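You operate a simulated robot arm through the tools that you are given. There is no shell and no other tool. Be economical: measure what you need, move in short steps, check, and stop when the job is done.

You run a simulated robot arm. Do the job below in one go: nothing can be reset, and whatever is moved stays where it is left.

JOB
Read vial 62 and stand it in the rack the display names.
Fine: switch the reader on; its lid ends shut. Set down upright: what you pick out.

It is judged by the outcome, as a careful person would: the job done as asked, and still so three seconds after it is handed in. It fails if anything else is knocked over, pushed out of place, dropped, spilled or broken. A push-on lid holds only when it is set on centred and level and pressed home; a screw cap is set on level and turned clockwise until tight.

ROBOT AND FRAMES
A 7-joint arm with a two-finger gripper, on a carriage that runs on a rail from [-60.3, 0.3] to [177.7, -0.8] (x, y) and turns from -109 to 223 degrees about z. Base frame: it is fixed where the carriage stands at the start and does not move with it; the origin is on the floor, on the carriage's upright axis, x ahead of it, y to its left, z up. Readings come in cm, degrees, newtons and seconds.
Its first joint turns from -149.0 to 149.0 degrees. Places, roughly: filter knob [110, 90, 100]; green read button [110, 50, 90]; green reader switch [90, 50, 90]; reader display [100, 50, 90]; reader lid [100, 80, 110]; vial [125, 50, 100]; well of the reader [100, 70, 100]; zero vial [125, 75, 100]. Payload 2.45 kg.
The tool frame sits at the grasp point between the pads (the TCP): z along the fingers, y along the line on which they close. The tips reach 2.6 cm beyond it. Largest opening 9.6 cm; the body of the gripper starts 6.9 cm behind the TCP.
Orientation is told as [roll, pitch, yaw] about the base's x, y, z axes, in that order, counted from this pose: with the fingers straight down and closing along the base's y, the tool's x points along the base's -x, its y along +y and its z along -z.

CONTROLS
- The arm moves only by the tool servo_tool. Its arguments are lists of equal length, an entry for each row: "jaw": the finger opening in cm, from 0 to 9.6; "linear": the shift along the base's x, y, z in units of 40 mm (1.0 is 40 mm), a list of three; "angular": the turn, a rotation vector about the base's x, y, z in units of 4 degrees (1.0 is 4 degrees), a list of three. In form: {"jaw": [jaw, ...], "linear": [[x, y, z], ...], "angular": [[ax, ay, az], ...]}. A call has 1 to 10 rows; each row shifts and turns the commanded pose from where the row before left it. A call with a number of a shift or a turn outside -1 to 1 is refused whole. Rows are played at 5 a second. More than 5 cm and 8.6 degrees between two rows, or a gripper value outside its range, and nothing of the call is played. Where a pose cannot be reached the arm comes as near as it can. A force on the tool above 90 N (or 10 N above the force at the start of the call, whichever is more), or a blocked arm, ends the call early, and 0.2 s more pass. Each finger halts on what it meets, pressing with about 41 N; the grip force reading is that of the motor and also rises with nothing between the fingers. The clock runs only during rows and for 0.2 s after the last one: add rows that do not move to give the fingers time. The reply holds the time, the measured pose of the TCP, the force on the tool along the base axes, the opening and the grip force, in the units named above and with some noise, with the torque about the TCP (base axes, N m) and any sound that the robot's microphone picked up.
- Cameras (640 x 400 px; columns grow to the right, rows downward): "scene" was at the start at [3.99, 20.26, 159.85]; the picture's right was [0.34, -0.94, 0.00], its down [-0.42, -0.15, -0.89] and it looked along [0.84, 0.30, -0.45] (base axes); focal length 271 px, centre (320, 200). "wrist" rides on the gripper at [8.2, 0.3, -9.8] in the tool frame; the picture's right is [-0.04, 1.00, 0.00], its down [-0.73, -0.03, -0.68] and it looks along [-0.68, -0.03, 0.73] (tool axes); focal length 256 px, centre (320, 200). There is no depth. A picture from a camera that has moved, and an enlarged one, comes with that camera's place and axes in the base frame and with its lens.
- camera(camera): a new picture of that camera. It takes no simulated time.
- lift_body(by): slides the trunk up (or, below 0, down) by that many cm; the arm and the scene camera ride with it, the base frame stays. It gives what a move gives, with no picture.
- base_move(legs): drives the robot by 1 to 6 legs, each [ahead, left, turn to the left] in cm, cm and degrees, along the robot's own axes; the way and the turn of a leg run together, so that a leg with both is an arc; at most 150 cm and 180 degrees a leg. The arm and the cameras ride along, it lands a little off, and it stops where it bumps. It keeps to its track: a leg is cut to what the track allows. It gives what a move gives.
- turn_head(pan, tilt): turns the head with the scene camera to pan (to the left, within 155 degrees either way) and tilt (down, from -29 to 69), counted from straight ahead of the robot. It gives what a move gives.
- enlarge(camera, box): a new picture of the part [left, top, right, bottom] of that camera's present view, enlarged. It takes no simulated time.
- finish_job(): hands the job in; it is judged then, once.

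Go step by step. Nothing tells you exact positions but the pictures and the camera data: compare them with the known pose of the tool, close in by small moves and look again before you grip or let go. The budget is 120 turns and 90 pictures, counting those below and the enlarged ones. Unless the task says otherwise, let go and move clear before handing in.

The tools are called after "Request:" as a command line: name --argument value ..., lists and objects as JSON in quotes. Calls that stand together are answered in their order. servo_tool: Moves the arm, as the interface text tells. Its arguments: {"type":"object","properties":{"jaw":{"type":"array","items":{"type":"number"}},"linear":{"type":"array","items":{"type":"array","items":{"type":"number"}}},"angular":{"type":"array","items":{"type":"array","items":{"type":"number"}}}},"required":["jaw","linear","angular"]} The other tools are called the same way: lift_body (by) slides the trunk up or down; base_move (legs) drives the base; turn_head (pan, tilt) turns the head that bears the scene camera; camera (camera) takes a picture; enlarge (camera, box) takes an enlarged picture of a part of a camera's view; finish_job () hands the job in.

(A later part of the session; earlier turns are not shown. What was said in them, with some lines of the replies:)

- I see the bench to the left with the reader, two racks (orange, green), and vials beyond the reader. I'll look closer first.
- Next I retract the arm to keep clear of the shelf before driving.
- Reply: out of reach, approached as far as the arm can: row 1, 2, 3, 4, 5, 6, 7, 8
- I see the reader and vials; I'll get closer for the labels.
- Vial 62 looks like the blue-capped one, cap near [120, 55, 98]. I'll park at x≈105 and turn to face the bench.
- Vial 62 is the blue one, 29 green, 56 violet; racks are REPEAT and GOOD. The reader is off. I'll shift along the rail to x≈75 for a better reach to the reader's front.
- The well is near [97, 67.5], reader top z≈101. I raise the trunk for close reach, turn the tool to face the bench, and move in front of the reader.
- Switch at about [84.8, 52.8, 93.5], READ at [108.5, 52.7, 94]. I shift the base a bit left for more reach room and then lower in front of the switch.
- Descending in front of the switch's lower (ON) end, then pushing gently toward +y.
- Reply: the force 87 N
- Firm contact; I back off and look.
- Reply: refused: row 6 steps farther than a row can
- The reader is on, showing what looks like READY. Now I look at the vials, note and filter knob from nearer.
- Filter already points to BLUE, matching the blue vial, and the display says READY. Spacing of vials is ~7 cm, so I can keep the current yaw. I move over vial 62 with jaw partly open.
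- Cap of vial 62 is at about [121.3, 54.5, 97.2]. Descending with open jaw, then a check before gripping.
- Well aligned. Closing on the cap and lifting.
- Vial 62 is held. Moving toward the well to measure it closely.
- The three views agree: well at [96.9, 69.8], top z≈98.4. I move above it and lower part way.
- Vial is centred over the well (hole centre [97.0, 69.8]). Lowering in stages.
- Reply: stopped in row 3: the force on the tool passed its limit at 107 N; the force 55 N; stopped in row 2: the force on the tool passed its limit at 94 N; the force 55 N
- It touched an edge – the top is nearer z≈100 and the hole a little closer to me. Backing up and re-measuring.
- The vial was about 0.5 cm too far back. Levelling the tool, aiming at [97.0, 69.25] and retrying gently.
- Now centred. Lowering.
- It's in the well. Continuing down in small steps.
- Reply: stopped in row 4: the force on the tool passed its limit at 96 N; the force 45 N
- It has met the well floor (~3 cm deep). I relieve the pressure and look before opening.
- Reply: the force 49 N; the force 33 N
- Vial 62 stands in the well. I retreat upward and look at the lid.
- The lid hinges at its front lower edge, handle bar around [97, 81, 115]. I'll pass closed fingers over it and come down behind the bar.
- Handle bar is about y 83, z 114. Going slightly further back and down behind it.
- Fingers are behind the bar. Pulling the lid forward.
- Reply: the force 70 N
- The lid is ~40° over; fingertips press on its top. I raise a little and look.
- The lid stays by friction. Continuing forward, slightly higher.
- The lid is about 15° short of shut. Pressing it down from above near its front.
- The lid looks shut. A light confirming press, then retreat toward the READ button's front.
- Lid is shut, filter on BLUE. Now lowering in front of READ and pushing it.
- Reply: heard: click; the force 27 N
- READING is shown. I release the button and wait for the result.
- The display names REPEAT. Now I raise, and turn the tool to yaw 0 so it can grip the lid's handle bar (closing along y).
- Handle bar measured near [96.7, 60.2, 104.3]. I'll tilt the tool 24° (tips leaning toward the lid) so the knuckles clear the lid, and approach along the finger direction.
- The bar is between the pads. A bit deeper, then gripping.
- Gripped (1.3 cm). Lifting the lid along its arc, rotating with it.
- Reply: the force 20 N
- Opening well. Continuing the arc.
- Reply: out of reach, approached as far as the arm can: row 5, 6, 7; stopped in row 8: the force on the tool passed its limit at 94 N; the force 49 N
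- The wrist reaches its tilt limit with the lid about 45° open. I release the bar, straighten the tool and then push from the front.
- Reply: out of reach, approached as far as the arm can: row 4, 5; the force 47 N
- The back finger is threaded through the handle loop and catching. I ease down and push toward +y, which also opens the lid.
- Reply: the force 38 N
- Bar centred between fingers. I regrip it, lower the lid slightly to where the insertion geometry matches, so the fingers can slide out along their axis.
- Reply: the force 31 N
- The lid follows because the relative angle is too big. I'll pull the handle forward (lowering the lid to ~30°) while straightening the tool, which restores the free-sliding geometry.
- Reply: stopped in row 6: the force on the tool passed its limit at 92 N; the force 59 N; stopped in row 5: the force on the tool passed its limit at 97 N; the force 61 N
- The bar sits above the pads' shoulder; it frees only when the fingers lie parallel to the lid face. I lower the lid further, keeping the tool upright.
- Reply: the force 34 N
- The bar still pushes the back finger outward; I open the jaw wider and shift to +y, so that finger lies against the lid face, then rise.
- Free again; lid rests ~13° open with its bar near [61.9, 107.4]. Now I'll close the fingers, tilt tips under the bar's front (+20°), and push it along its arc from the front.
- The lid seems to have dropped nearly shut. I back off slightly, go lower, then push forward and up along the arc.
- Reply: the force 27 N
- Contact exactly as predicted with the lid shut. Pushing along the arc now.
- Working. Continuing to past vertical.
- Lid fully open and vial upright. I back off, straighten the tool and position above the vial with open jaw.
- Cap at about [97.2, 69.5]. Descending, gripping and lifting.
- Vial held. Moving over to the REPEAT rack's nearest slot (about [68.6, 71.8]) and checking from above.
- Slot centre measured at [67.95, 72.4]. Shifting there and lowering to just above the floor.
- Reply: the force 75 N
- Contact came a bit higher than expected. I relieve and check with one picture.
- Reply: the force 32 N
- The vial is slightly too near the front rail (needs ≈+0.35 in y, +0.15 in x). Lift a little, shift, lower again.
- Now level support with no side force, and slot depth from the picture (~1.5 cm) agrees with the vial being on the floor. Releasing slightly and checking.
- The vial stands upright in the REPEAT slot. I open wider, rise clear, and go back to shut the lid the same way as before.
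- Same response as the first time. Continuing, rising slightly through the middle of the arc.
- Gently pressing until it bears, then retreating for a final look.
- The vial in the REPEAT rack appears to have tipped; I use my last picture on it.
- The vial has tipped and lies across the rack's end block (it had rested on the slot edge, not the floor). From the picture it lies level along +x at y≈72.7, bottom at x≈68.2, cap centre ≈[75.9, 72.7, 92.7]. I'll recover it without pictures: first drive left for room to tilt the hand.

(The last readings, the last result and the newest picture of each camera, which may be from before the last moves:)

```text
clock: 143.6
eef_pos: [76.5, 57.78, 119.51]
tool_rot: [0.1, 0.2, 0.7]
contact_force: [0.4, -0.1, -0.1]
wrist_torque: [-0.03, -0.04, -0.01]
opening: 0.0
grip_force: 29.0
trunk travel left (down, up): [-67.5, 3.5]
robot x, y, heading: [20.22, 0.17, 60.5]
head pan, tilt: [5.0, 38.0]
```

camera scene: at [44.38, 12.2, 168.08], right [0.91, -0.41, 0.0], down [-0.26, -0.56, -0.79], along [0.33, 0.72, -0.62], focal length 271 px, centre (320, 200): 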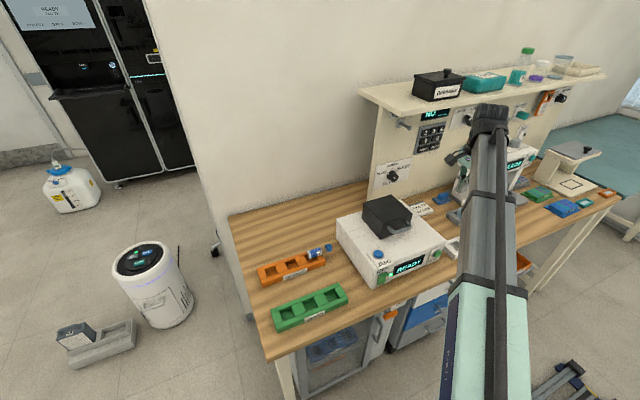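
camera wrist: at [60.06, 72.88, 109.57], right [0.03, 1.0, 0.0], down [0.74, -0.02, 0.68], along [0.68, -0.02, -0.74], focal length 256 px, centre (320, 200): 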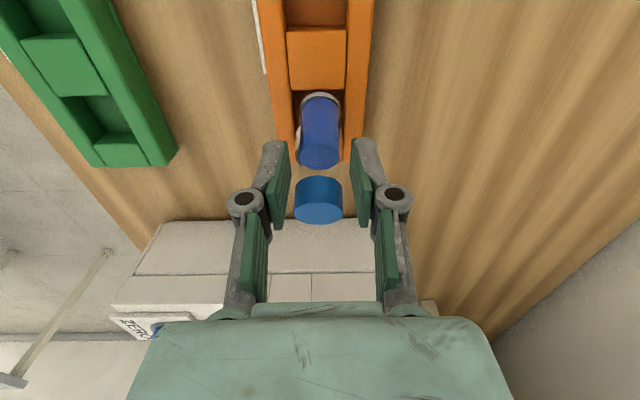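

Request:
servo_tool --jaw '[1, 2, 3, 4, 5, 5.6, 5.6, 5.6, 5.6]' --linear '[[-0.15, 0.9, 0], [0, 0.9, 0], [0, 0.9, 0], [0, 0.9, 0], [0, 0.13, -0.9], [0, 0, -1], [0, 0, -1], [0, 0, -1], [0, 0, -0.9]]' --angular '[[0, 0, 0], [0, 0, 0], [0, 0, 0], [0, 0, 0], [0, 0, 0], [0, 0, 0], [0, 0, 0], [0, 0, 0], [0, 0, 0]]'

Request:
servo_tool --jaw '[5.6, 5.6, 5.6, 5.6, 5.6, 5.6]' --linear '[[0, 0, -0.4], [0, 0, -0.4], [0, 0, -0.3], [0, 0, -0.2], [0, 0, -0.1], [0, 0, 0]]' --angular '[[0, 0, 0], [0, 0, 0], [0, 0, 0], [0, 0, 0], [0, 0, 0], [0, 0, 0]]'

```text
clock: 145.6
eef_pos: [75.84, 72.64, 100.23]
tool_rot: [0.2, 0.2, 0.7]
contact_force: [1.0, 0.2, -1.1]
wrist_torque: [0.0, -0.01, -0.02]
opening: 5.59
grip_force: 0.1
trunk travel left (down, up): [-67.5, 3.5]
robot x, y, heading: [19.89, -0.03, 60.5]
head pan, tilt: [5.0, 38.0]
```

```text
clock: 147.0
eef_pos: [75.89, 72.66, 94.51]
tool_rot: [0.0, 0.2, 0.7]
contact_force: [0.6, 0.1, -0.3]
wrist_torque: [-0.03, 0.02, -0.01]
opening: 5.63
grip_force: 0.0
trunk travel left (down, up): [-67.5, 3.5]
robot x, y, heading: [19.76, 0.09, 60.6]
head pan, tilt: [5.0, 38.0]
```

Request:
servo_tool --jaw '[5, 4.2, 3.6, 3, 2.4, 2, 2, 2]' --linear '[[0, 0, -0.1], [0, 0, 0], [0, 0, 0], [0, 0, 0], [0, 0, 0], [0, 0, 0], [0, 0, 0], [0, 0, 0]]' --angular '[[0, 0, 0], [0, 0, 0], [0, 0, 0], [0, 0, 0], [0, 0, 0], [0, 0, 0], [0, 0, 0], [0, 0, 0]]'

```text
clock: 148.8
eef_pos: [75.89, 72.69, 94.3]
tool_rot: [0.2, 0.1, 0.8]
contact_force: [0.1, 1.0, 0.3]
wrist_torque: [0.02, 0.01, -0.02]
opening: 2.67
grip_force: 40.8
trunk travel left (down, up): [-67.5, 3.5]
robot x, y, heading: [20.2, -0.2, 60.5]
head pan, tilt: [5.0, 38.0]
```

The cap is gripped (2.67 cm). Lifting, and yawing so the vial's axis points radially.

Request:
servo_tool --jaw '[2, 2, 2, 2, 2, 2, 2, 2, 2, 2]' --linear '[[0, 0, 0.3], [0, 0, 0.6], [0, 0, 0.8], [0, 0, 0.9], [0, 0, 0.9], [0, 0, 0.5], [0, 0, 0], [-0.3, 0, 0], [-0.5, 0, 0], [-0.5, 0, 0]]' --angular '[[0, 0, 0], [0, 0, 0], [0, 0, 0.8], [0, 0, 1], [0, 0, 1], [0, 0, 1], [0, 0, 1], [0, 0, 1], [0, 0, 1], [0, 0, 1]]'

Request:
servo_tool --jaw '[2, 2, 2, 2, 2, 2, 2]' --linear '[[-0.3, 0, 0], [0, 0, 0], [0, 0, 0], [0, 0, 0], [0, 0, 0], [0, 0, 0], [0, 0, 0]]' --angular '[[0, 0, 1], [0, 0, 1], [0, 0, 1], [0, 0, 1], [0, 0, 1], [0, 0, 1], [0, 0, 0]]'

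```text
clock: 151.0
eef_pos: [70.61, 72.59, 110.29]
tool_rot: [0.1, 0.3, 32.0]
contact_force: [0.1, 0.7, -0.4]
wrist_torque: [0.03, 0.06, 0.02]
opening: 1.99
grip_force: 0.0
trunk travel left (down, up): [-67.5, 3.5]
robot x, y, heading: [19.87, -0.37, 60.7]
head pan, tilt: [5.0, 38.0]
```

```text
clock: 152.6
eef_pos: [69.41, 72.67, 110.21]
tool_rot: [0.0, 0.2, 56.0]
contact_force: [0.3, 0.5, 0.9]
wrist_torque: [-0.01, 0.0, 0.0]
opening: 2.0
grip_force: 0.0
trunk travel left (down, up): [-67.5, 3.5]
robot x, y, heading: [19.88, -0.29, 60.5]
head pan, tilt: [5.0, 38.0]
```

The vial slipped out during the lift. I go back to the same place and feel for it, gripping deeper this time.

Request:
servo_tool --jaw '[3, 4, 5, 5.6, 5.6, 5.6, 5.6, 5.6, 5.6, 5.6]' --linear '[[0.5, 0, 0], [0.5, 0, 0], [0.5, 0, 0], [0.12, 0, 0], [0, 0, 0], [0, 0, 0], [0, 0, 0], [0, 0, 0], [0, 0, 0], [0, 0, 0]]' --angular '[[0, 0, -1], [0, 0, -1], [0, 0, -1], [0, 0, -1], [0, 0, -1], [0, 0, -1], [0, 0, -1], [0, 0, -1], [0, 0, -1], [0, 0, -1]]'

Request:
servo_tool --jaw '[5.6, 5.6, 5.6, 5.6, 5.6, 5.6, 5.6, 5.6, 5.6, 5.6]' --linear '[[0, 0, -0.3], [0, 0, -0.6], [0, 0, -0.6], [0, 0, -0.6], [0, 0, -0.5], [0, 0, -0.4], [0, 0, -0.4], [0, 0, -0.3], [0, 0, -0.3], [0, 0, 0]]' --angular '[[0, 0, -1], [0, 0, -1], [0, 0, -1], [0, 0, -0.9], [0, 0, 0], [0, 0, 0], [0, 0, 0], [0, 0, 0], [0, 0, 0], [0, 0, 0]]'

```text
clock: 154.8
eef_pos: [75.96, 72.64, 110.19]
tool_rot: [0.2, 0.3, 15.9]
contact_force: [0.6, 0.4, 0.0]
wrist_torque: [0.02, 0.0, 0.01]
opening: 5.58
grip_force: 0.1
trunk travel left (down, up): [-67.5, 3.5]
robot x, y, heading: [19.69, -0.1, 60.9]
head pan, tilt: [5.0, 38.0]
```

```text
clock: 157.0
eef_pos: [75.93, 72.64, 94.15]
tool_rot: [0.1, 0.2, 0.3]
contact_force: [-0.5, 0.3, 0.7]
wrist_torque: [0.02, 0.0, 0.0]
opening: 5.6
grip_force: 0.0
trunk travel left (down, up): [-67.5, 3.5]
robot x, y, heading: [19.82, -0.35, 60.6]
head pan, tilt: [5.0, 38.0]
```

Request:
servo_tool --jaw '[5.6, 5.6, 5, 4.2, 3.6, 3, 2.4, 2, 2, 2]' --linear '[[0, 0, -0.15], [0, 0, -0.15], [0, 0, 0], [0, 0, 0], [0, 0, 0], [0, 0, 0], [0, 0, 0], [0, 0, 0], [0, 0, 0], [0, 0, 0]]' --angular '[[0, 0, 0], [0, 0, 0], [0, 0, 0], [0, 0, 0], [0, 0, 0], [0, 0, 0], [0, 0, 0], [0, 0, 0], [0, 0, 0], [0, 0, 0]]'

```text
clock: 159.2
eef_pos: [75.93, 72.7, 93.08]
tool_rot: [0.1, 0.2, 0.2]
contact_force: [0.3, -0.3, 0.9]
wrist_torque: [-0.02, 0.0, -0.06]
opening: 2.62
grip_force: 40.8
trunk travel left (down, up): [-67.5, 3.5]
robot x, y, heading: [19.79, 0.08, 60.7]
head pan, tilt: [5.0, 38.0]
```

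It's still there; gripped deeper now. Lifting slowly and checking the hold.

Request:
servo_tool --jaw '[2, 2, 2, 2, 2, 2]' --linear '[[0, 0, 0.05], [0, 0, 0.1], [0, 0, 0.1], [0, 0, 0.1], [0, 0, 0.1], [0, 0, 0]]' --angular '[[0, 0, 0], [0, 0, 0], [0, 0, 0], [0, 0, 0], [0, 0, 0], [0, 0, 0]]'

```text
clock: 160.6
eef_pos: [76.08, 72.66, 94.76]
tool_rot: [0.0, 0.3, 0.2]
contact_force: [-0.6, -0.4, -1.2]
wrist_torque: [0.0, -0.02, 0.0]
opening: 2.58
grip_force: 40.7
trunk travel left (down, up): [-67.5, 3.5]
robot x, y, heading: [20.32, 0.11, 61.0]
head pan, tilt: [5.0, 38.0]
```

Request:
servo_tool --jaw '[2, 2, 2, 2, 2, 2]' --linear '[[0, 0, 0.1], [0, 0, 0.1], [0, 0, 0.1], [0, 0, 0.1], [0, 0, 0.1], [0, 0, 0]]' --angular '[[0, 0, 0], [0, 0, 0], [0, 0, 0], [0, 0, 0], [0, 0, 0], [0, 0, 0]]'

```text
clock: 162.0
eef_pos: [76.11, 72.76, 96.73]
tool_rot: [0.1, 0.2, 0.3]
contact_force: [0.0, 0.3, -0.5]
wrist_torque: [0.01, -0.03, 0.0]
opening: 2.6
grip_force: 41.2
trunk travel left (down, up): [-67.5, 3.5]
robot x, y, heading: [20.1, 0.14, 60.8]
head pan, tilt: [5.0, 38.0]
```

Request:
servo_tool --jaw '[2, 2, 2, 2, 2, 2, 2, 2]' --linear '[[0, 0, 0.2], [0, 0, 0.3], [0, 0, 0.4], [0, 0, 0.4], [0, 0, 0.5], [0, 0, 0.4], [0, 0, 0.3], [0, 0, 0]]' --angular '[[0, 0, 0], [0, 0, 0], [0, 0, 0], [0, 0, 0], [0, 0, 0], [0, 0, 0], [0, 0, 0], [0, 0, 0]]'

```text
clock: 163.8
eef_pos: [75.92, 72.66, 106.72]
tool_rot: [0.0, 0.1, 0.4]
contact_force: [-0.2, 0.6, -0.3]
wrist_torque: [-0.01, -0.04, 0.04]
opening: 2.6
grip_force: 41.4
trunk travel left (down, up): [-67.5, 3.5]
robot x, y, heading: [20.03, 0.19, 60.6]
head pan, tilt: [5.0, 38.0]
```

Held at 2.60 cm. Now yawing to the radial direction and tilting the hand outward 64° so the vial comes nearly upright.

Request:
servo_tool --jaw '[2, 2, 2, 2, 2, 2, 2]' --linear '[[0, 0, 0.4], [0, 0, 0.4], [0, 0, 0.4], [0, 0, 0.2], [-0.2, 0, 0], [-0.3, 0, 0], [-0.3, 0.1, 0]]' --angular '[[0, 0, 0.9], [0, 0, 1], [0, 0, 1], [0, 0, 1], [0, 0, 1], [0, 0, 1], [0, 0, 1]]'

Request:
servo_tool --jaw '[2, 2, 2, 2, 2, 2, 2, 2]' --linear '[[-0.3, 0.1, 0], [-0.3, 0.1, 0], [-0.05, 0.2, 0], [0, 0, 0], [0, 0, 0], [0, 0, 0], [0, 0, 0], [0, 0, 0]]' --angular '[[0, 0, 1], [0, 0, 1], [0, 0, 1], [0, 0, 1], [0, 0, 1], [0, 0, 1], [0, 0, 1], [0, 0, 0]]'

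Request:
servo_tool --jaw '[2, 2, 2, 2, 2, 2, 2, 2, 2]' --linear '[[0, 0, 0], [0, 0, 0], [0, 0, 0], [0, 0, 0], [0, 0, 0], [0, 0, 0], [0, 0, 0], [0, 0, 0], [0, 0, 0]]' --angular '[[0.829, -0.559, 0], [0.829, -0.559, 0], [0.829, -0.559, 0], [0.829, -0.559, 0], [0.829, -0.559, 0], [0.829, -0.559, 0], [0.829, -0.559, 0], [0.829, -0.559, 0], [0, 0, 0]]'

Request:
servo_tool --jaw '[2, 2, 2, 2, 2, 2, 2, 2, 2]' --linear '[[0, 0, 0], [0, 0, 0], [0, 0, 0], [0, 0, 0], [0, 0, 0], [0, 0, 0], [0, 0, 0], [0, 0, 0], [0, 0, 0]]' --angular '[[0.829, -0.559, 0], [0.829, -0.559, 0], [0.829, -0.559, 0], [0.829, -0.559, 0], [0.829, -0.559, 0], [0.829, -0.559, 0], [0.829, -0.559, 0], [0.829, -0.559, 0], [0, 0, 0]]'

```text
clock: 165.4
eef_pos: [72.73, 73.02, 112.48]
tool_rot: [-0.1, 0.2, 28.0]
contact_force: [-0.1, -0.4, 0.5]
wrist_torque: [-0.01, -0.04, -0.02]
opening: 2.58
grip_force: 40.8
trunk travel left (down, up): [-67.5, 3.5]
robot x, y, heading: [19.62, 0.02, 60.7]
head pan, tilt: [5.0, 38.0]
```

```text
clock: 167.2
eef_pos: [70.18, 74.7, 112.37]
tool_rot: [0.0, 0.1, 56.0]
contact_force: [1.0, 0.1, -0.5]
wrist_torque: [0.02, 0.02, 0.0]
opening: 2.6
grip_force: 41.3
trunk travel left (down, up): [-67.5, 3.5]
robot x, y, heading: [19.98, 0.01, 60.5]
head pan, tilt: [5.0, 38.0]
```

```text
clock: 169.2
eef_pos: [70.16, 74.67, 112.45]
tool_rot: [0.1, -31.9, 55.9]
contact_force: [-1.1, -0.1, -0.7]
wrist_torque: [0.01, -0.01, -0.02]
opening: 2.62
grip_force: 41.1
trunk travel left (down, up): [-67.5, 3.5]
robot x, y, heading: [19.61, -0.3, 60.7]
head pan, tilt: [5.0, 38.0]
```

```text
clock: 171.2
eef_pos: [70.28, 74.71, 112.44]
tool_rot: [0.2, -63.9, 55.8]
contact_force: [-0.1, 0.1, -2.0]
wrist_torque: [-0.01, -0.05, -0.01]
opening: 2.6
grip_force: 41.3
trunk travel left (down, up): [-67.5, 3.5]
robot x, y, heading: [20.01, 0.05, 60.7]
head pan, tilt: [5.0, 38.0]
```

Tilt works. Three more rows (76°), then over the slot and down carefully.

Request:
servo_tool --jaw '[2, 2, 2, 2, 2, 2, 2, 2, 2]' --linear '[[0, 0, 0], [0, 0, 0], [0, 0, 0], [-0.28, -0.32, 0], [0, 0, -0.7], [0, 0, -0.7], [0, 0, -0.7], [0, 0, -0.7], [0, 0, 0]]' --angular '[[0.829, -0.559, 0], [0.829, -0.559, 0], [0.829, -0.559, 0], [0, 0, 0], [0, 0, 0], [0, 0, 0], [0, 0, 0], [0, 0, 0], [0, 0, 0]]'

Request:
servo_tool --jaw '[2, 2, 2, 2, 2, 2]' --linear '[[0, 0, -0.1], [0, 0, -0.1], [0, 0, -0.05], [0, 0, -0.05], [0, 0, 0], [0, 0, 0]]' --angular '[[0, 0, 0], [0, 0, 0], [0, 0, 0], [0, 0, 0], [0, 0, 0], [0, 0, 0]]'

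```text
clock: 173.2
eef_pos: [69.2, 73.39, 101.22]
tool_rot: [0.3, -75.9, 55.7]
contact_force: [0.6, 0.2, -0.6]
wrist_torque: [-0.01, -0.01, -0.06]
opening: 2.59
grip_force: 41.1
trunk travel left (down, up): [-67.5, 3.5]
robot x, y, heading: [19.84, 0.11, 60.7]
head pan, tilt: [5.0, 38.0]
```

```text
clock: 174.6
eef_pos: [68.98, 73.41, 100.0]
tool_rot: [0.3, -75.9, 55.7]
contact_force: [0.1, -0.6, 0.3]
wrist_torque: [0.0, -0.03, -0.02]
opening: 2.58
grip_force: 40.4
trunk travel left (down, up): [-67.5, 3.5]
robot x, y, heading: [19.93, 0.17, 60.4]
head pan, tilt: [5.0, 38.0]
```

Request:
servo_tool --jaw '[2, 2, 2, 2]' --linear '[[0, 0, -0.07], [0, 0, -0.07], [0, 0, 0], [0, 0, 0]]' --angular '[[0, 0, 0], [0, 0, 0], [0, 0, 0], [0, 0, 0]]'

Request:
servo_tool --jaw '[2, 2, 2, 2]' --linear '[[0, 0, -0.07], [0, 0, -0.07], [0, 0, 0], [0, 0, 0]]' --angular '[[0, 0, 0], [0, 0, 0], [0, 0, 0], [0, 0, 0]]'

```text
clock: 175.6
eef_pos: [68.97, 73.4, 99.37]
tool_rot: [0.3, -76.0, 55.8]
contact_force: [-0.2, 0.4, -0.4]
wrist_torque: [-0.01, 0.01, 0.03]
opening: 2.61
grip_force: 40.7
trunk travel left (down, up): [-67.5, 3.5]
robot x, y, heading: [19.91, -0.48, 60.7]
head pan, tilt: [5.0, 38.0]
```

```text
clock: 176.6
eef_pos: [69.03, 73.35, 98.95]
tool_rot: [0.4, -75.8, 55.7]
contact_force: [-0.1, -0.7, -1.2]
wrist_torque: [0.0, 0.02, 0.02]
opening: 2.57
grip_force: 40.7
trunk travel left (down, up): [-67.5, 3.5]
robot x, y, heading: [20.0, 0.03, 60.9]
head pan, tilt: [5.0, 38.0]
```

Request:
servo_tool --jaw '[2, 2, 2, 2]' --linear '[[0, 0, -0.07], [0, 0, -0.07], [0, 0, 0], [0, 0, 0]]' --angular '[[0, 0, 0], [0, 0, 0], [0, 0, 0], [0, 0, 0]]'

Request:
servo_tool --jaw '[2, 2, 2, 2]' --linear '[[0, 0, -0.06], [0, 0, -0.06], [0, 0, 0], [0, 0, 0]]' --angular '[[0, 0, 0], [0, 0, 0], [0, 0, 0], [0, 0, 0]]'

```text
clock: 177.6
eef_pos: [68.91, 73.33, 98.4]
tool_rot: [0.3, -75.9, 55.6]
contact_force: [0.3, 0.5, -0.2]
wrist_torque: [0.05, 0.04, 0.02]
opening: 2.59
grip_force: 41.1
trunk travel left (down, up): [-67.5, 3.5]
robot x, y, heading: [20.31, 0.1, 60.5]
head pan, tilt: [5.0, 38.0]
```

```text
clock: 178.6
eef_pos: [69.08, 73.4, 97.87]
tool_rot: [0.2, -75.9, 55.8]
contact_force: [-0.2, 0.5, 0.3]
wrist_torque: [0.0, 0.0, 0.01]
opening: 2.58
grip_force: 41.4
trunk travel left (down, up): [-67.5, 3.5]
robot x, y, heading: [20.05, -0.19, 60.8]
head pan, tilt: [5.0, 38.0]
```

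Request:
servo_tool --jaw '[2, 2, 2, 2]' --linear '[[0, 0, -0.06], [0, 0, -0.06], [0, 0, 0], [0, 0, 0]]' --angular '[[0, 0, 0], [0, 0, 0], [0, 0, 0], [0, 0, 0]]'

Request:
servo_tool --jaw '[2, 2, 2, 2]' --linear '[[0, 0, -0.06], [0, 0, -0.06], [0, 0, 0], [0, 0, 0]]' --angular '[[0, 0, 0], [0, 0, 0], [0, 0, 0], [0, 0, 0]]'

```text
clock: 179.6
eef_pos: [69.01, 73.36, 97.34]
tool_rot: [0.4, -75.9, 55.8]
contact_force: [0.1, 1.3, 0.3]
wrist_torque: [0.04, 0.01, 0.03]
opening: 2.62
grip_force: 40.7
trunk travel left (down, up): [-67.5, 3.5]
robot x, y, heading: [19.74, -0.33, 60.8]
head pan, tilt: [5.0, 38.0]
```

```text
clock: 180.6
eef_pos: [68.97, 73.3, 97.23]
tool_rot: [0.3, -76.5, 55.7]
contact_force: [3.2, 4.9, 27.3]
wrist_torque: [0.4, -0.24, -0.02]
opening: 2.59
grip_force: 41.2
trunk travel left (down, up): [-67.5, 3.5]
robot x, y, heading: [19.87, -0.0, 60.7]
head pan, tilt: [5.0, 38.0]
```

Floor contact at z≈97.25 inside the slot. Now I swing the cap back over the base to bring the vial fully upright.

Request:
servo_tool --jaw '[2, 2, 2, 2, 2, 2]' --linear '[[-0.075, -0.112, 0], [-0.063, -0.094, 0.01], [-0.063, -0.094, 0.01], [-0.063, -0.094, 0], [0, 0, 0], [0, 0, 0]]' --angular '[[0.829, -0.559, 0], [0, 0, 0], [0, 0, 0], [0, 0, 0], [0, 0, 0], [0, 0, 0]]'

```text
clock: 182.0
eef_pos: [67.92, 71.91, 96.95]
tool_rot: [0.4, -79.8, 55.6]
contact_force: [4.9, 11.2, 3.7]
wrist_torque: [0.97, -0.4, 0.06]
opening: 2.62
grip_force: 40.7
trunk travel left (down, up): [-67.5, 3.5]
robot x, y, heading: [19.85, 0.16, 60.8]
head pan, tilt: [5.0, 38.0]
```

The vial now leans only ~10°, with its base against the slot's near wall; it will right itself when freed. I relieve the side load and open the jaw gently.

Request:
servo_tool --jaw '[2, 2, 2]' --linear '[[0.028, 0.041, 0], [0, 0, 0], [0, 0, 0]]' --angular '[[0, 0, 0], [0, 0, 0], [0, 0, 0]]'

```text
clock: 182.8
eef_pos: [68.02, 71.95, 97.01]
tool_rot: [0.2, -79.8, 55.6]
contact_force: [-0.5, -0.2, -0.7]
wrist_torque: [-0.02, 0.01, -0.04]
opening: 2.63
grip_force: 40.9
trunk travel left (down, up): [-67.5, 3.5]
robot x, y, heading: [19.86, -0.19, 60.5]
head pan, tilt: [5.0, 38.0]
```

Request:
servo_tool --jaw '[2, 2, 2]' --linear '[[0, 0, -0.06], [0, 0, 0], [0, 0, 0]]' --angular '[[0, 0, 0], [0, 0, 0], [0, 0, 0]]'

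```text
clock: 183.6
eef_pos: [68.03, 71.83, 96.87]
tool_rot: [0.3, -80.0, 55.7]
contact_force: [-0.6, 0.6, 9.4]
wrist_torque: [0.23, -0.15, 0.04]
opening: 2.59
grip_force: 40.5
trunk travel left (down, up): [-67.5, 3.5]
robot x, y, heading: [20.27, -0.44, 60.6]
head pan, tilt: [5.0, 38.0]
```

The torque readings show the base's contact under the cap: the vial is within a few degrees of upright. Releasing slowly.

Request:
servo_tool --jaw '[2.5, 2.7, 2.9, 3.3, 4, 4.6, 5, 5]' --linear '[[0, 0, 0.02], [0, 0, 0], [0, 0, 0], [0, 0, 0], [0, 0, 0], [0, 0, 0], [0, 0, 0], [0, 0, 0]]' --angular '[[0, 0, 0], [0, 0, 0], [0, 0, 0], [0, 0, 0], [0, 0, 0], [0, 0, 0], [0, 0, 0], [0, 0, 0]]'

```text
clock: 185.4
eef_pos: [68.17, 71.87, 96.72]
tool_rot: [0.4, -79.9, 55.7]
contact_force: [0.7, 0.5, -0.6]
wrist_torque: [0.0, -0.06, -0.03]
opening: 5.02
grip_force: 0.0
trunk travel left (down, up): [-67.5, 3.5]
robot x, y, heading: [19.72, -0.01, 60.7]
head pan, tilt: [5.0, 38.0]
```

I check by feel that the cap is still there, upright between the pads, then reopen.

Request:
servo_tool --jaw '[4, 3.2, 2.8, 2.5, 2.3, 2.2, 2.2]' --linear '[[0, 0, 0], [0, 0, 0], [0, 0, 0], [0, 0, 0], [0, 0, 0], [0, 0, 0], [0, 0, 0]]' --angular '[[0, 0, 0], [0, 0, 0], [0, 0, 0], [0, 0, 0], [0, 0, 0], [0, 0, 0], [0, 0, 0]]'

Request:
servo_tool --jaw '[2.2, 2.2, 2.2, 2.2]' --linear '[[0, 0, -0.06], [0, 0, -0.06], [0, 0, 0], [0, 0, 0]]' --angular '[[0, 0, 0], [0, 0, 0], [0, 0, 0], [0, 0, 0]]'

```text
clock: 187.0
eef_pos: [68.1, 71.9, 96.69]
tool_rot: [0.4, -79.8, 55.6]
contact_force: [-0.5, 0.1, -0.4]
wrist_torque: [-0.03, -0.01, 0.02]
opening: 2.6
grip_force: 41.5
trunk travel left (down, up): [-67.5, 3.5]
robot x, y, heading: [20.17, -0.25, 60.6]
head pan, tilt: [5.0, 38.0]
```

```text
clock: 188.0
eef_pos: [68.0, 71.78, 96.88]
tool_rot: [0.2, -80.7, 55.8]
contact_force: [9.1, 12.4, 51.6]
wrist_torque: [-4.48, 2.55, 0.13]
opening: 2.6
grip_force: 41.5
trunk travel left (down, up): [-67.5, 3.5]
robot x, y, heading: [20.05, -0.1, 60.9]
head pan, tilt: [5.0, 38.0]
```

The cap is still there (2.60 cm) and upright; the extra press was the camera meeting the bench, so I lift off it, open, and withdraw backwards and up.

Request:
servo_tool --jaw '[2.2, 2.2, 2.2, 2.6, 2.8, 3.2, 4, 5, 5, 5]' --linear '[[0, 0, 0.08], [0, 0, 0.05], [0, 0, 0], [0, 0, 0], [0, 0, 0], [0, 0, 0], [0, 0, 0], [0, 0, 0], [0, 0, 0], [0, 0, 0]]' --angular '[[0, 0, 0], [0, 0, 0], [0, 0, 0], [0, 0, 0], [0, 0, 0], [0, 0, 0], [0, 0, 0], [0, 0, 0], [0, 0, 0], [0, 0, 0]]'

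Request:
servo_tool --jaw '[5, 5, 5, 5, 5, 5, 5, 5, 5]' --linear '[[-0.1, -0.15, 0.03], [-0.17, -0.25, 0.06], [-0.17, -0.25, 0.06], [-0.17, -0.25, 0.06], [-0.17, -0.25, 0.1], [-0.2, -0.3, 0.3], [-0.1, -0.2, 0.6], [0, 0, 0.8], [0, 0, 0]]' --angular '[[0, 0, 0], [0, 0, 0], [0, 0, 0], [0, 0, 0], [0, 0, 0], [0, 0, 0], [0, 0, 0], [0, 0, 0], [0, 0, 0]]'

```text
clock: 190.2
eef_pos: [68.02, 71.91, 96.8]
tool_rot: [0.4, -79.9, 55.6]
contact_force: [-0.5, 0.2, -0.2]
wrist_torque: [0.01, 0.03, 0.01]
opening: 5.02
grip_force: 0.1
trunk travel left (down, up): [-67.5, 3.5]
robot x, y, heading: [20.04, 0.03, 60.6]
head pan, tilt: [5.0, 38.0]
```

```text
clock: 190.9
eef_pos: [67.14, 71.07, 97.54]
tool_rot: [1.4, -81.1, 54.8]
contact_force: [5.6, 22.3, -2.1]
wrist_torque: [1.81, -0.56, -0.88]
opening: 5.0
grip_force: 0.0
trunk travel left (down, up): [-67.5, 3.5]
robot x, y, heading: [20.06, 0.05, 60.6]
head pan, tilt: [5.0, 38.0]
stopped in row 3: the force on the tool passed its limit at 102 N (the readings are from after the stop); the commanded pose is now the measured one
```

The camera met the other rack behind; I stop that, ease forward, and go straight up instead (the cap is free between the open fingers).

Request:
servo_tool --jaw '[5, 5, 5, 5, 5, 5, 5, 5, 5]' --linear '[[0.06, 0.09, 0], [0.04, 0.06, 0.05], [0, 0, 0.2], [0, 0, 0.4], [0, 0, 0.6], [0, 0, 0.8], [0, 0, 0.9], [0, 0, 0.9], [0, 0, 0]]' --angular '[[0, 0, 0], [0, 0, 0], [0, 0, 0], [0, 0, 0], [0, 0, 0], [0, 0, 0], [0, 0, 0], [0, 0, 0], [0, 0, 0]]'

```text
clock: 192.9
eef_pos: [67.52, 71.28, 113.25]
tool_rot: [0.7, -81.0, 55.3]
contact_force: [-0.9, 0.0, 0.0]
wrist_torque: [0.0, 0.06, 0.0]
opening: 5.0
grip_force: 0.1
trunk travel left (down, up): [-67.5, 3.5]
robot x, y, heading: [20.09, -0.14, 60.7]
head pan, tilt: [5.0, 38.0]
```

Clear. I straighten the hand and do one check from above: lower open fingers around where the cap should be and close lightly.

Request:
servo_tool --jaw '[5, 5, 5, 5, 5, 5, 5, 5, 5, 5]' --linear '[[0, 0, 0.6], [0, 0, 0.6], [0, 0, 0], [0, 0, 0], [0, 0, 0], [0, 0, 0], [0, 0, 0], [0, 0, 0], [0, 0, 0], [0, 0, 0]]' --angular '[[-0.829, 0.559, 0], [-0.829, 0.559, 0], [-0.829, 0.559, 0], [-0.829, 0.559, 0], [-0.829, 0.559, 0], [-0.829, 0.559, 0], [-0.829, 0.559, 0], [-0.829, 0.559, 0], [-0.829, 0.559, 0], [-0.829, 0.559, 0]]'

Request:
servo_tool --jaw '[6, 6, 6, 6, 6, 6, 6, 6, 6, 6]' --linear '[[0.15, 0.2, 0], [0.2, 0.28, 0], [0, 0, 0], [0, 0, 0], [0, 0, 0], [0, 0, 0], [0, 0, 0], [0, 0, 0], [0, 0, 0], [0, 0, 0]]' --angular '[[-0.829, 0.559, 0], [-0.829, 0.559, 0], [-0.829, 0.559, 0], [-0.829, 0.559, 0], [-0.829, 0.559, 0], [-0.829, 0.559, 0], [-0.829, 0.559, 0], [-0.829, 0.559, 0], [-0.829, 0.559, 0], [-0.829, 0.559, 0]]'

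```text
clock: 195.1
eef_pos: [67.5, 71.25, 117.97]
tool_rot: [0.2, -40.9, 55.8]
contact_force: [-0.8, -0.5, 0.7]
wrist_torque: [0.0, -0.02, -0.02]
opening: 4.99
grip_force: 0.1
trunk travel left (down, up): [-67.5, 3.5]
robot x, y, heading: [20.02, 0.05, 60.8]
head pan, tilt: [5.0, 38.0]
```

```text
clock: 197.3
eef_pos: [68.96, 73.17, 117.89]
tool_rot: [0.1, -0.7, 55.8]
contact_force: [-1.2, -0.5, 0.4]
wrist_torque: [0.04, -0.01, 0.0]
opening: 5.98
grip_force: 0.2
trunk travel left (down, up): [-67.5, 3.5]
robot x, y, heading: [19.64, 0.01, 60.8]
head pan, tilt: [5.0, 38.0]
```

Request:
servo_tool --jaw '[6, 6, 6, 6, 6, 6, 6, 6]' --linear '[[0, 0, -0.9], [0, 0, -0.9], [0, 0, -0.8], [0, 0, -0.7], [0, 0, -0.6], [0, 0, -0.5], [0, 0, -0.38], [0, 0, 0]]' --angular '[[0, 0, 0], [0, 0, 0], [0, 0, 0], [0, 0, 0], [0, 0, 0], [0, 0, 0], [0, 0, 0], [0, 0, 0]]'

Request:
servo_tool --jaw '[5, 4, 3.4, 3, 2.7, 2.5, 2.4, 2.4]' --linear '[[0, 0, 0], [0, 0, 0], [0, 0, 0], [0, 0, 0], [0, 0, 0], [0, 0, 0], [0, 0, 0], [0, 0, 0]]' --angular '[[0, 0, 0], [0, 0, 0], [0, 0, 0], [0, 0, 0], [0, 0, 0], [0, 0, 0], [0, 0, 0], [0, 0, 0]]'

```text
clock: 199.1
eef_pos: [68.96, 73.08, 98.89]
tool_rot: [0.2, -0.9, 55.9]
contact_force: [0.3, 0.2, -0.3]
wrist_torque: [0.0, -0.05, -0.01]
opening: 6.02
grip_force: 0.0
trunk travel left (down, up): [-67.5, 3.5]
robot x, y, heading: [19.91, 0.04, 60.7]
head pan, tilt: [5.0, 38.0]
```

```text
clock: 200.9
eef_pos: [68.93, 73.08, 98.76]
tool_rot: [0.2, -1.0, 55.9]
contact_force: [0.5, 1.2, 0.0]
wrist_torque: [0.01, -0.01, 0.01]
opening: 2.67
grip_force: 40.8
trunk travel left (down, up): [-67.5, 3.5]
robot x, y, heading: [19.9, -0.21, 60.9]
head pan, tilt: [5.0, 38.0]
```

The cap is standing there, 2.67 cm, upright. I press it lightly to seat it, then release and rise.

Request:
servo_tool --jaw '[2.4, 2.4, 2.4, 2.4]' --linear '[[0, 0, -0.04], [0, 0, -0.03], [0, 0, 0], [0, 0, 0]]' --angular '[[0, 0, 0], [0, 0, 0], [0, 0, 0], [0, 0, 0]]'

```text
clock: 201.9
eef_pos: [68.83, 73.17, 98.77]
tool_rot: [0.1, -1.1, 55.9]
contact_force: [3.7, 7.8, 25.2]
wrist_torque: [0.27, -0.15, 0.01]
opening: 2.7
grip_force: 40.8
trunk travel left (down, up): [-67.5, 3.5]
robot x, y, heading: [20.08, 0.04, 60.8]
head pan, tilt: [5.0, 38.0]
```

Request:
servo_tool --jaw '[2.4, 2.4, 2.6, 2.8, 3.2, 4, 5, 6, 6]' --linear '[[0, 0, 0.05], [0, 0, 0.02], [0, 0, 0], [0, 0, 0], [0, 0, 0], [0, 0, 0], [0, 0, 0], [0, 0, 0], [0, 0, 0]]' --angular '[[0, 0, 0], [0, 0, 0], [0, 0, 0], [0, 0, 0], [0, 0, 0], [0, 0, 0], [0, 0, 0], [0, 0, 0], [0, 0, 0]]'

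Request:
servo_tool --jaw '[6, 6, 6, 6, 6, 6, 6]' --linear '[[0, 0, 0.1], [0, 0, 0.3], [0, 0, 0.6], [0, 0, 0.9], [0, 0, 0.9], [0, 0, 0.9], [0, 0, 0]]' --angular '[[0, 0, 0], [0, 0, 0], [0, 0, 0], [0, 0, 0], [0, 0, 0], [0, 0, 0], [0, 0, 0]]'

```text
clock: 203.9
eef_pos: [68.92, 73.02, 98.77]
tool_rot: [0.1, -0.8, 55.9]
contact_force: [-0.4, 0.1, 0.0]
wrist_torque: [0.03, 0.03, 0.04]
opening: 6.01
grip_force: 0.0
trunk travel left (down, up): [-67.5, 3.5]
robot x, y, heading: [20.23, -0.32, 60.6]
head pan, tilt: [5.0, 38.0]
```

```text
clock: 205.5
eef_pos: [68.83, 73.2, 113.73]
tool_rot: [0.1, -1.0, 55.9]
contact_force: [0.4, 0.4, -0.2]
wrist_torque: [-0.01, -0.01, -0.01]
opening: 6.02
grip_force: 0.0
trunk travel left (down, up): [-67.5, 3.5]
robot x, y, heading: [20.11, 0.12, 60.7]
head pan, tilt: [5.0, 38.0]
```

By feel, the vial is standing in the REPEAT slot. The lid was shut in the last picture I had, and the arm is clear, so I hand in.

Request:
finish_job

```text
The job is handed in.
```

I read vial 62 with the filter left on BLUE, the display said REPEAT, and the vial is now in the REPEAT rack with the reader on and its lid shut. I had no pictures left by the end, so I could only confirm by feel that the vial is upright.

- **Vial tipped over:** when I first let go it was resting on the edge of the slot, and it fell on its side across the rack. I found no sign of a spill or break in the last picture. My first try at lifting it slipped out of the grip. I then stood it up in the slot, and on a last check the cap was where it should be and the base met the floor firmly.
- **GOOD rack may have moved:** while backing away, the wrist camera hit something hard (about 100 N), most likely the back of the GOOD rack. I could not check whether it shifted.
- **No zero first:** I did not run the ZERO vial, because the reader showed READY as soon as it was switched on.
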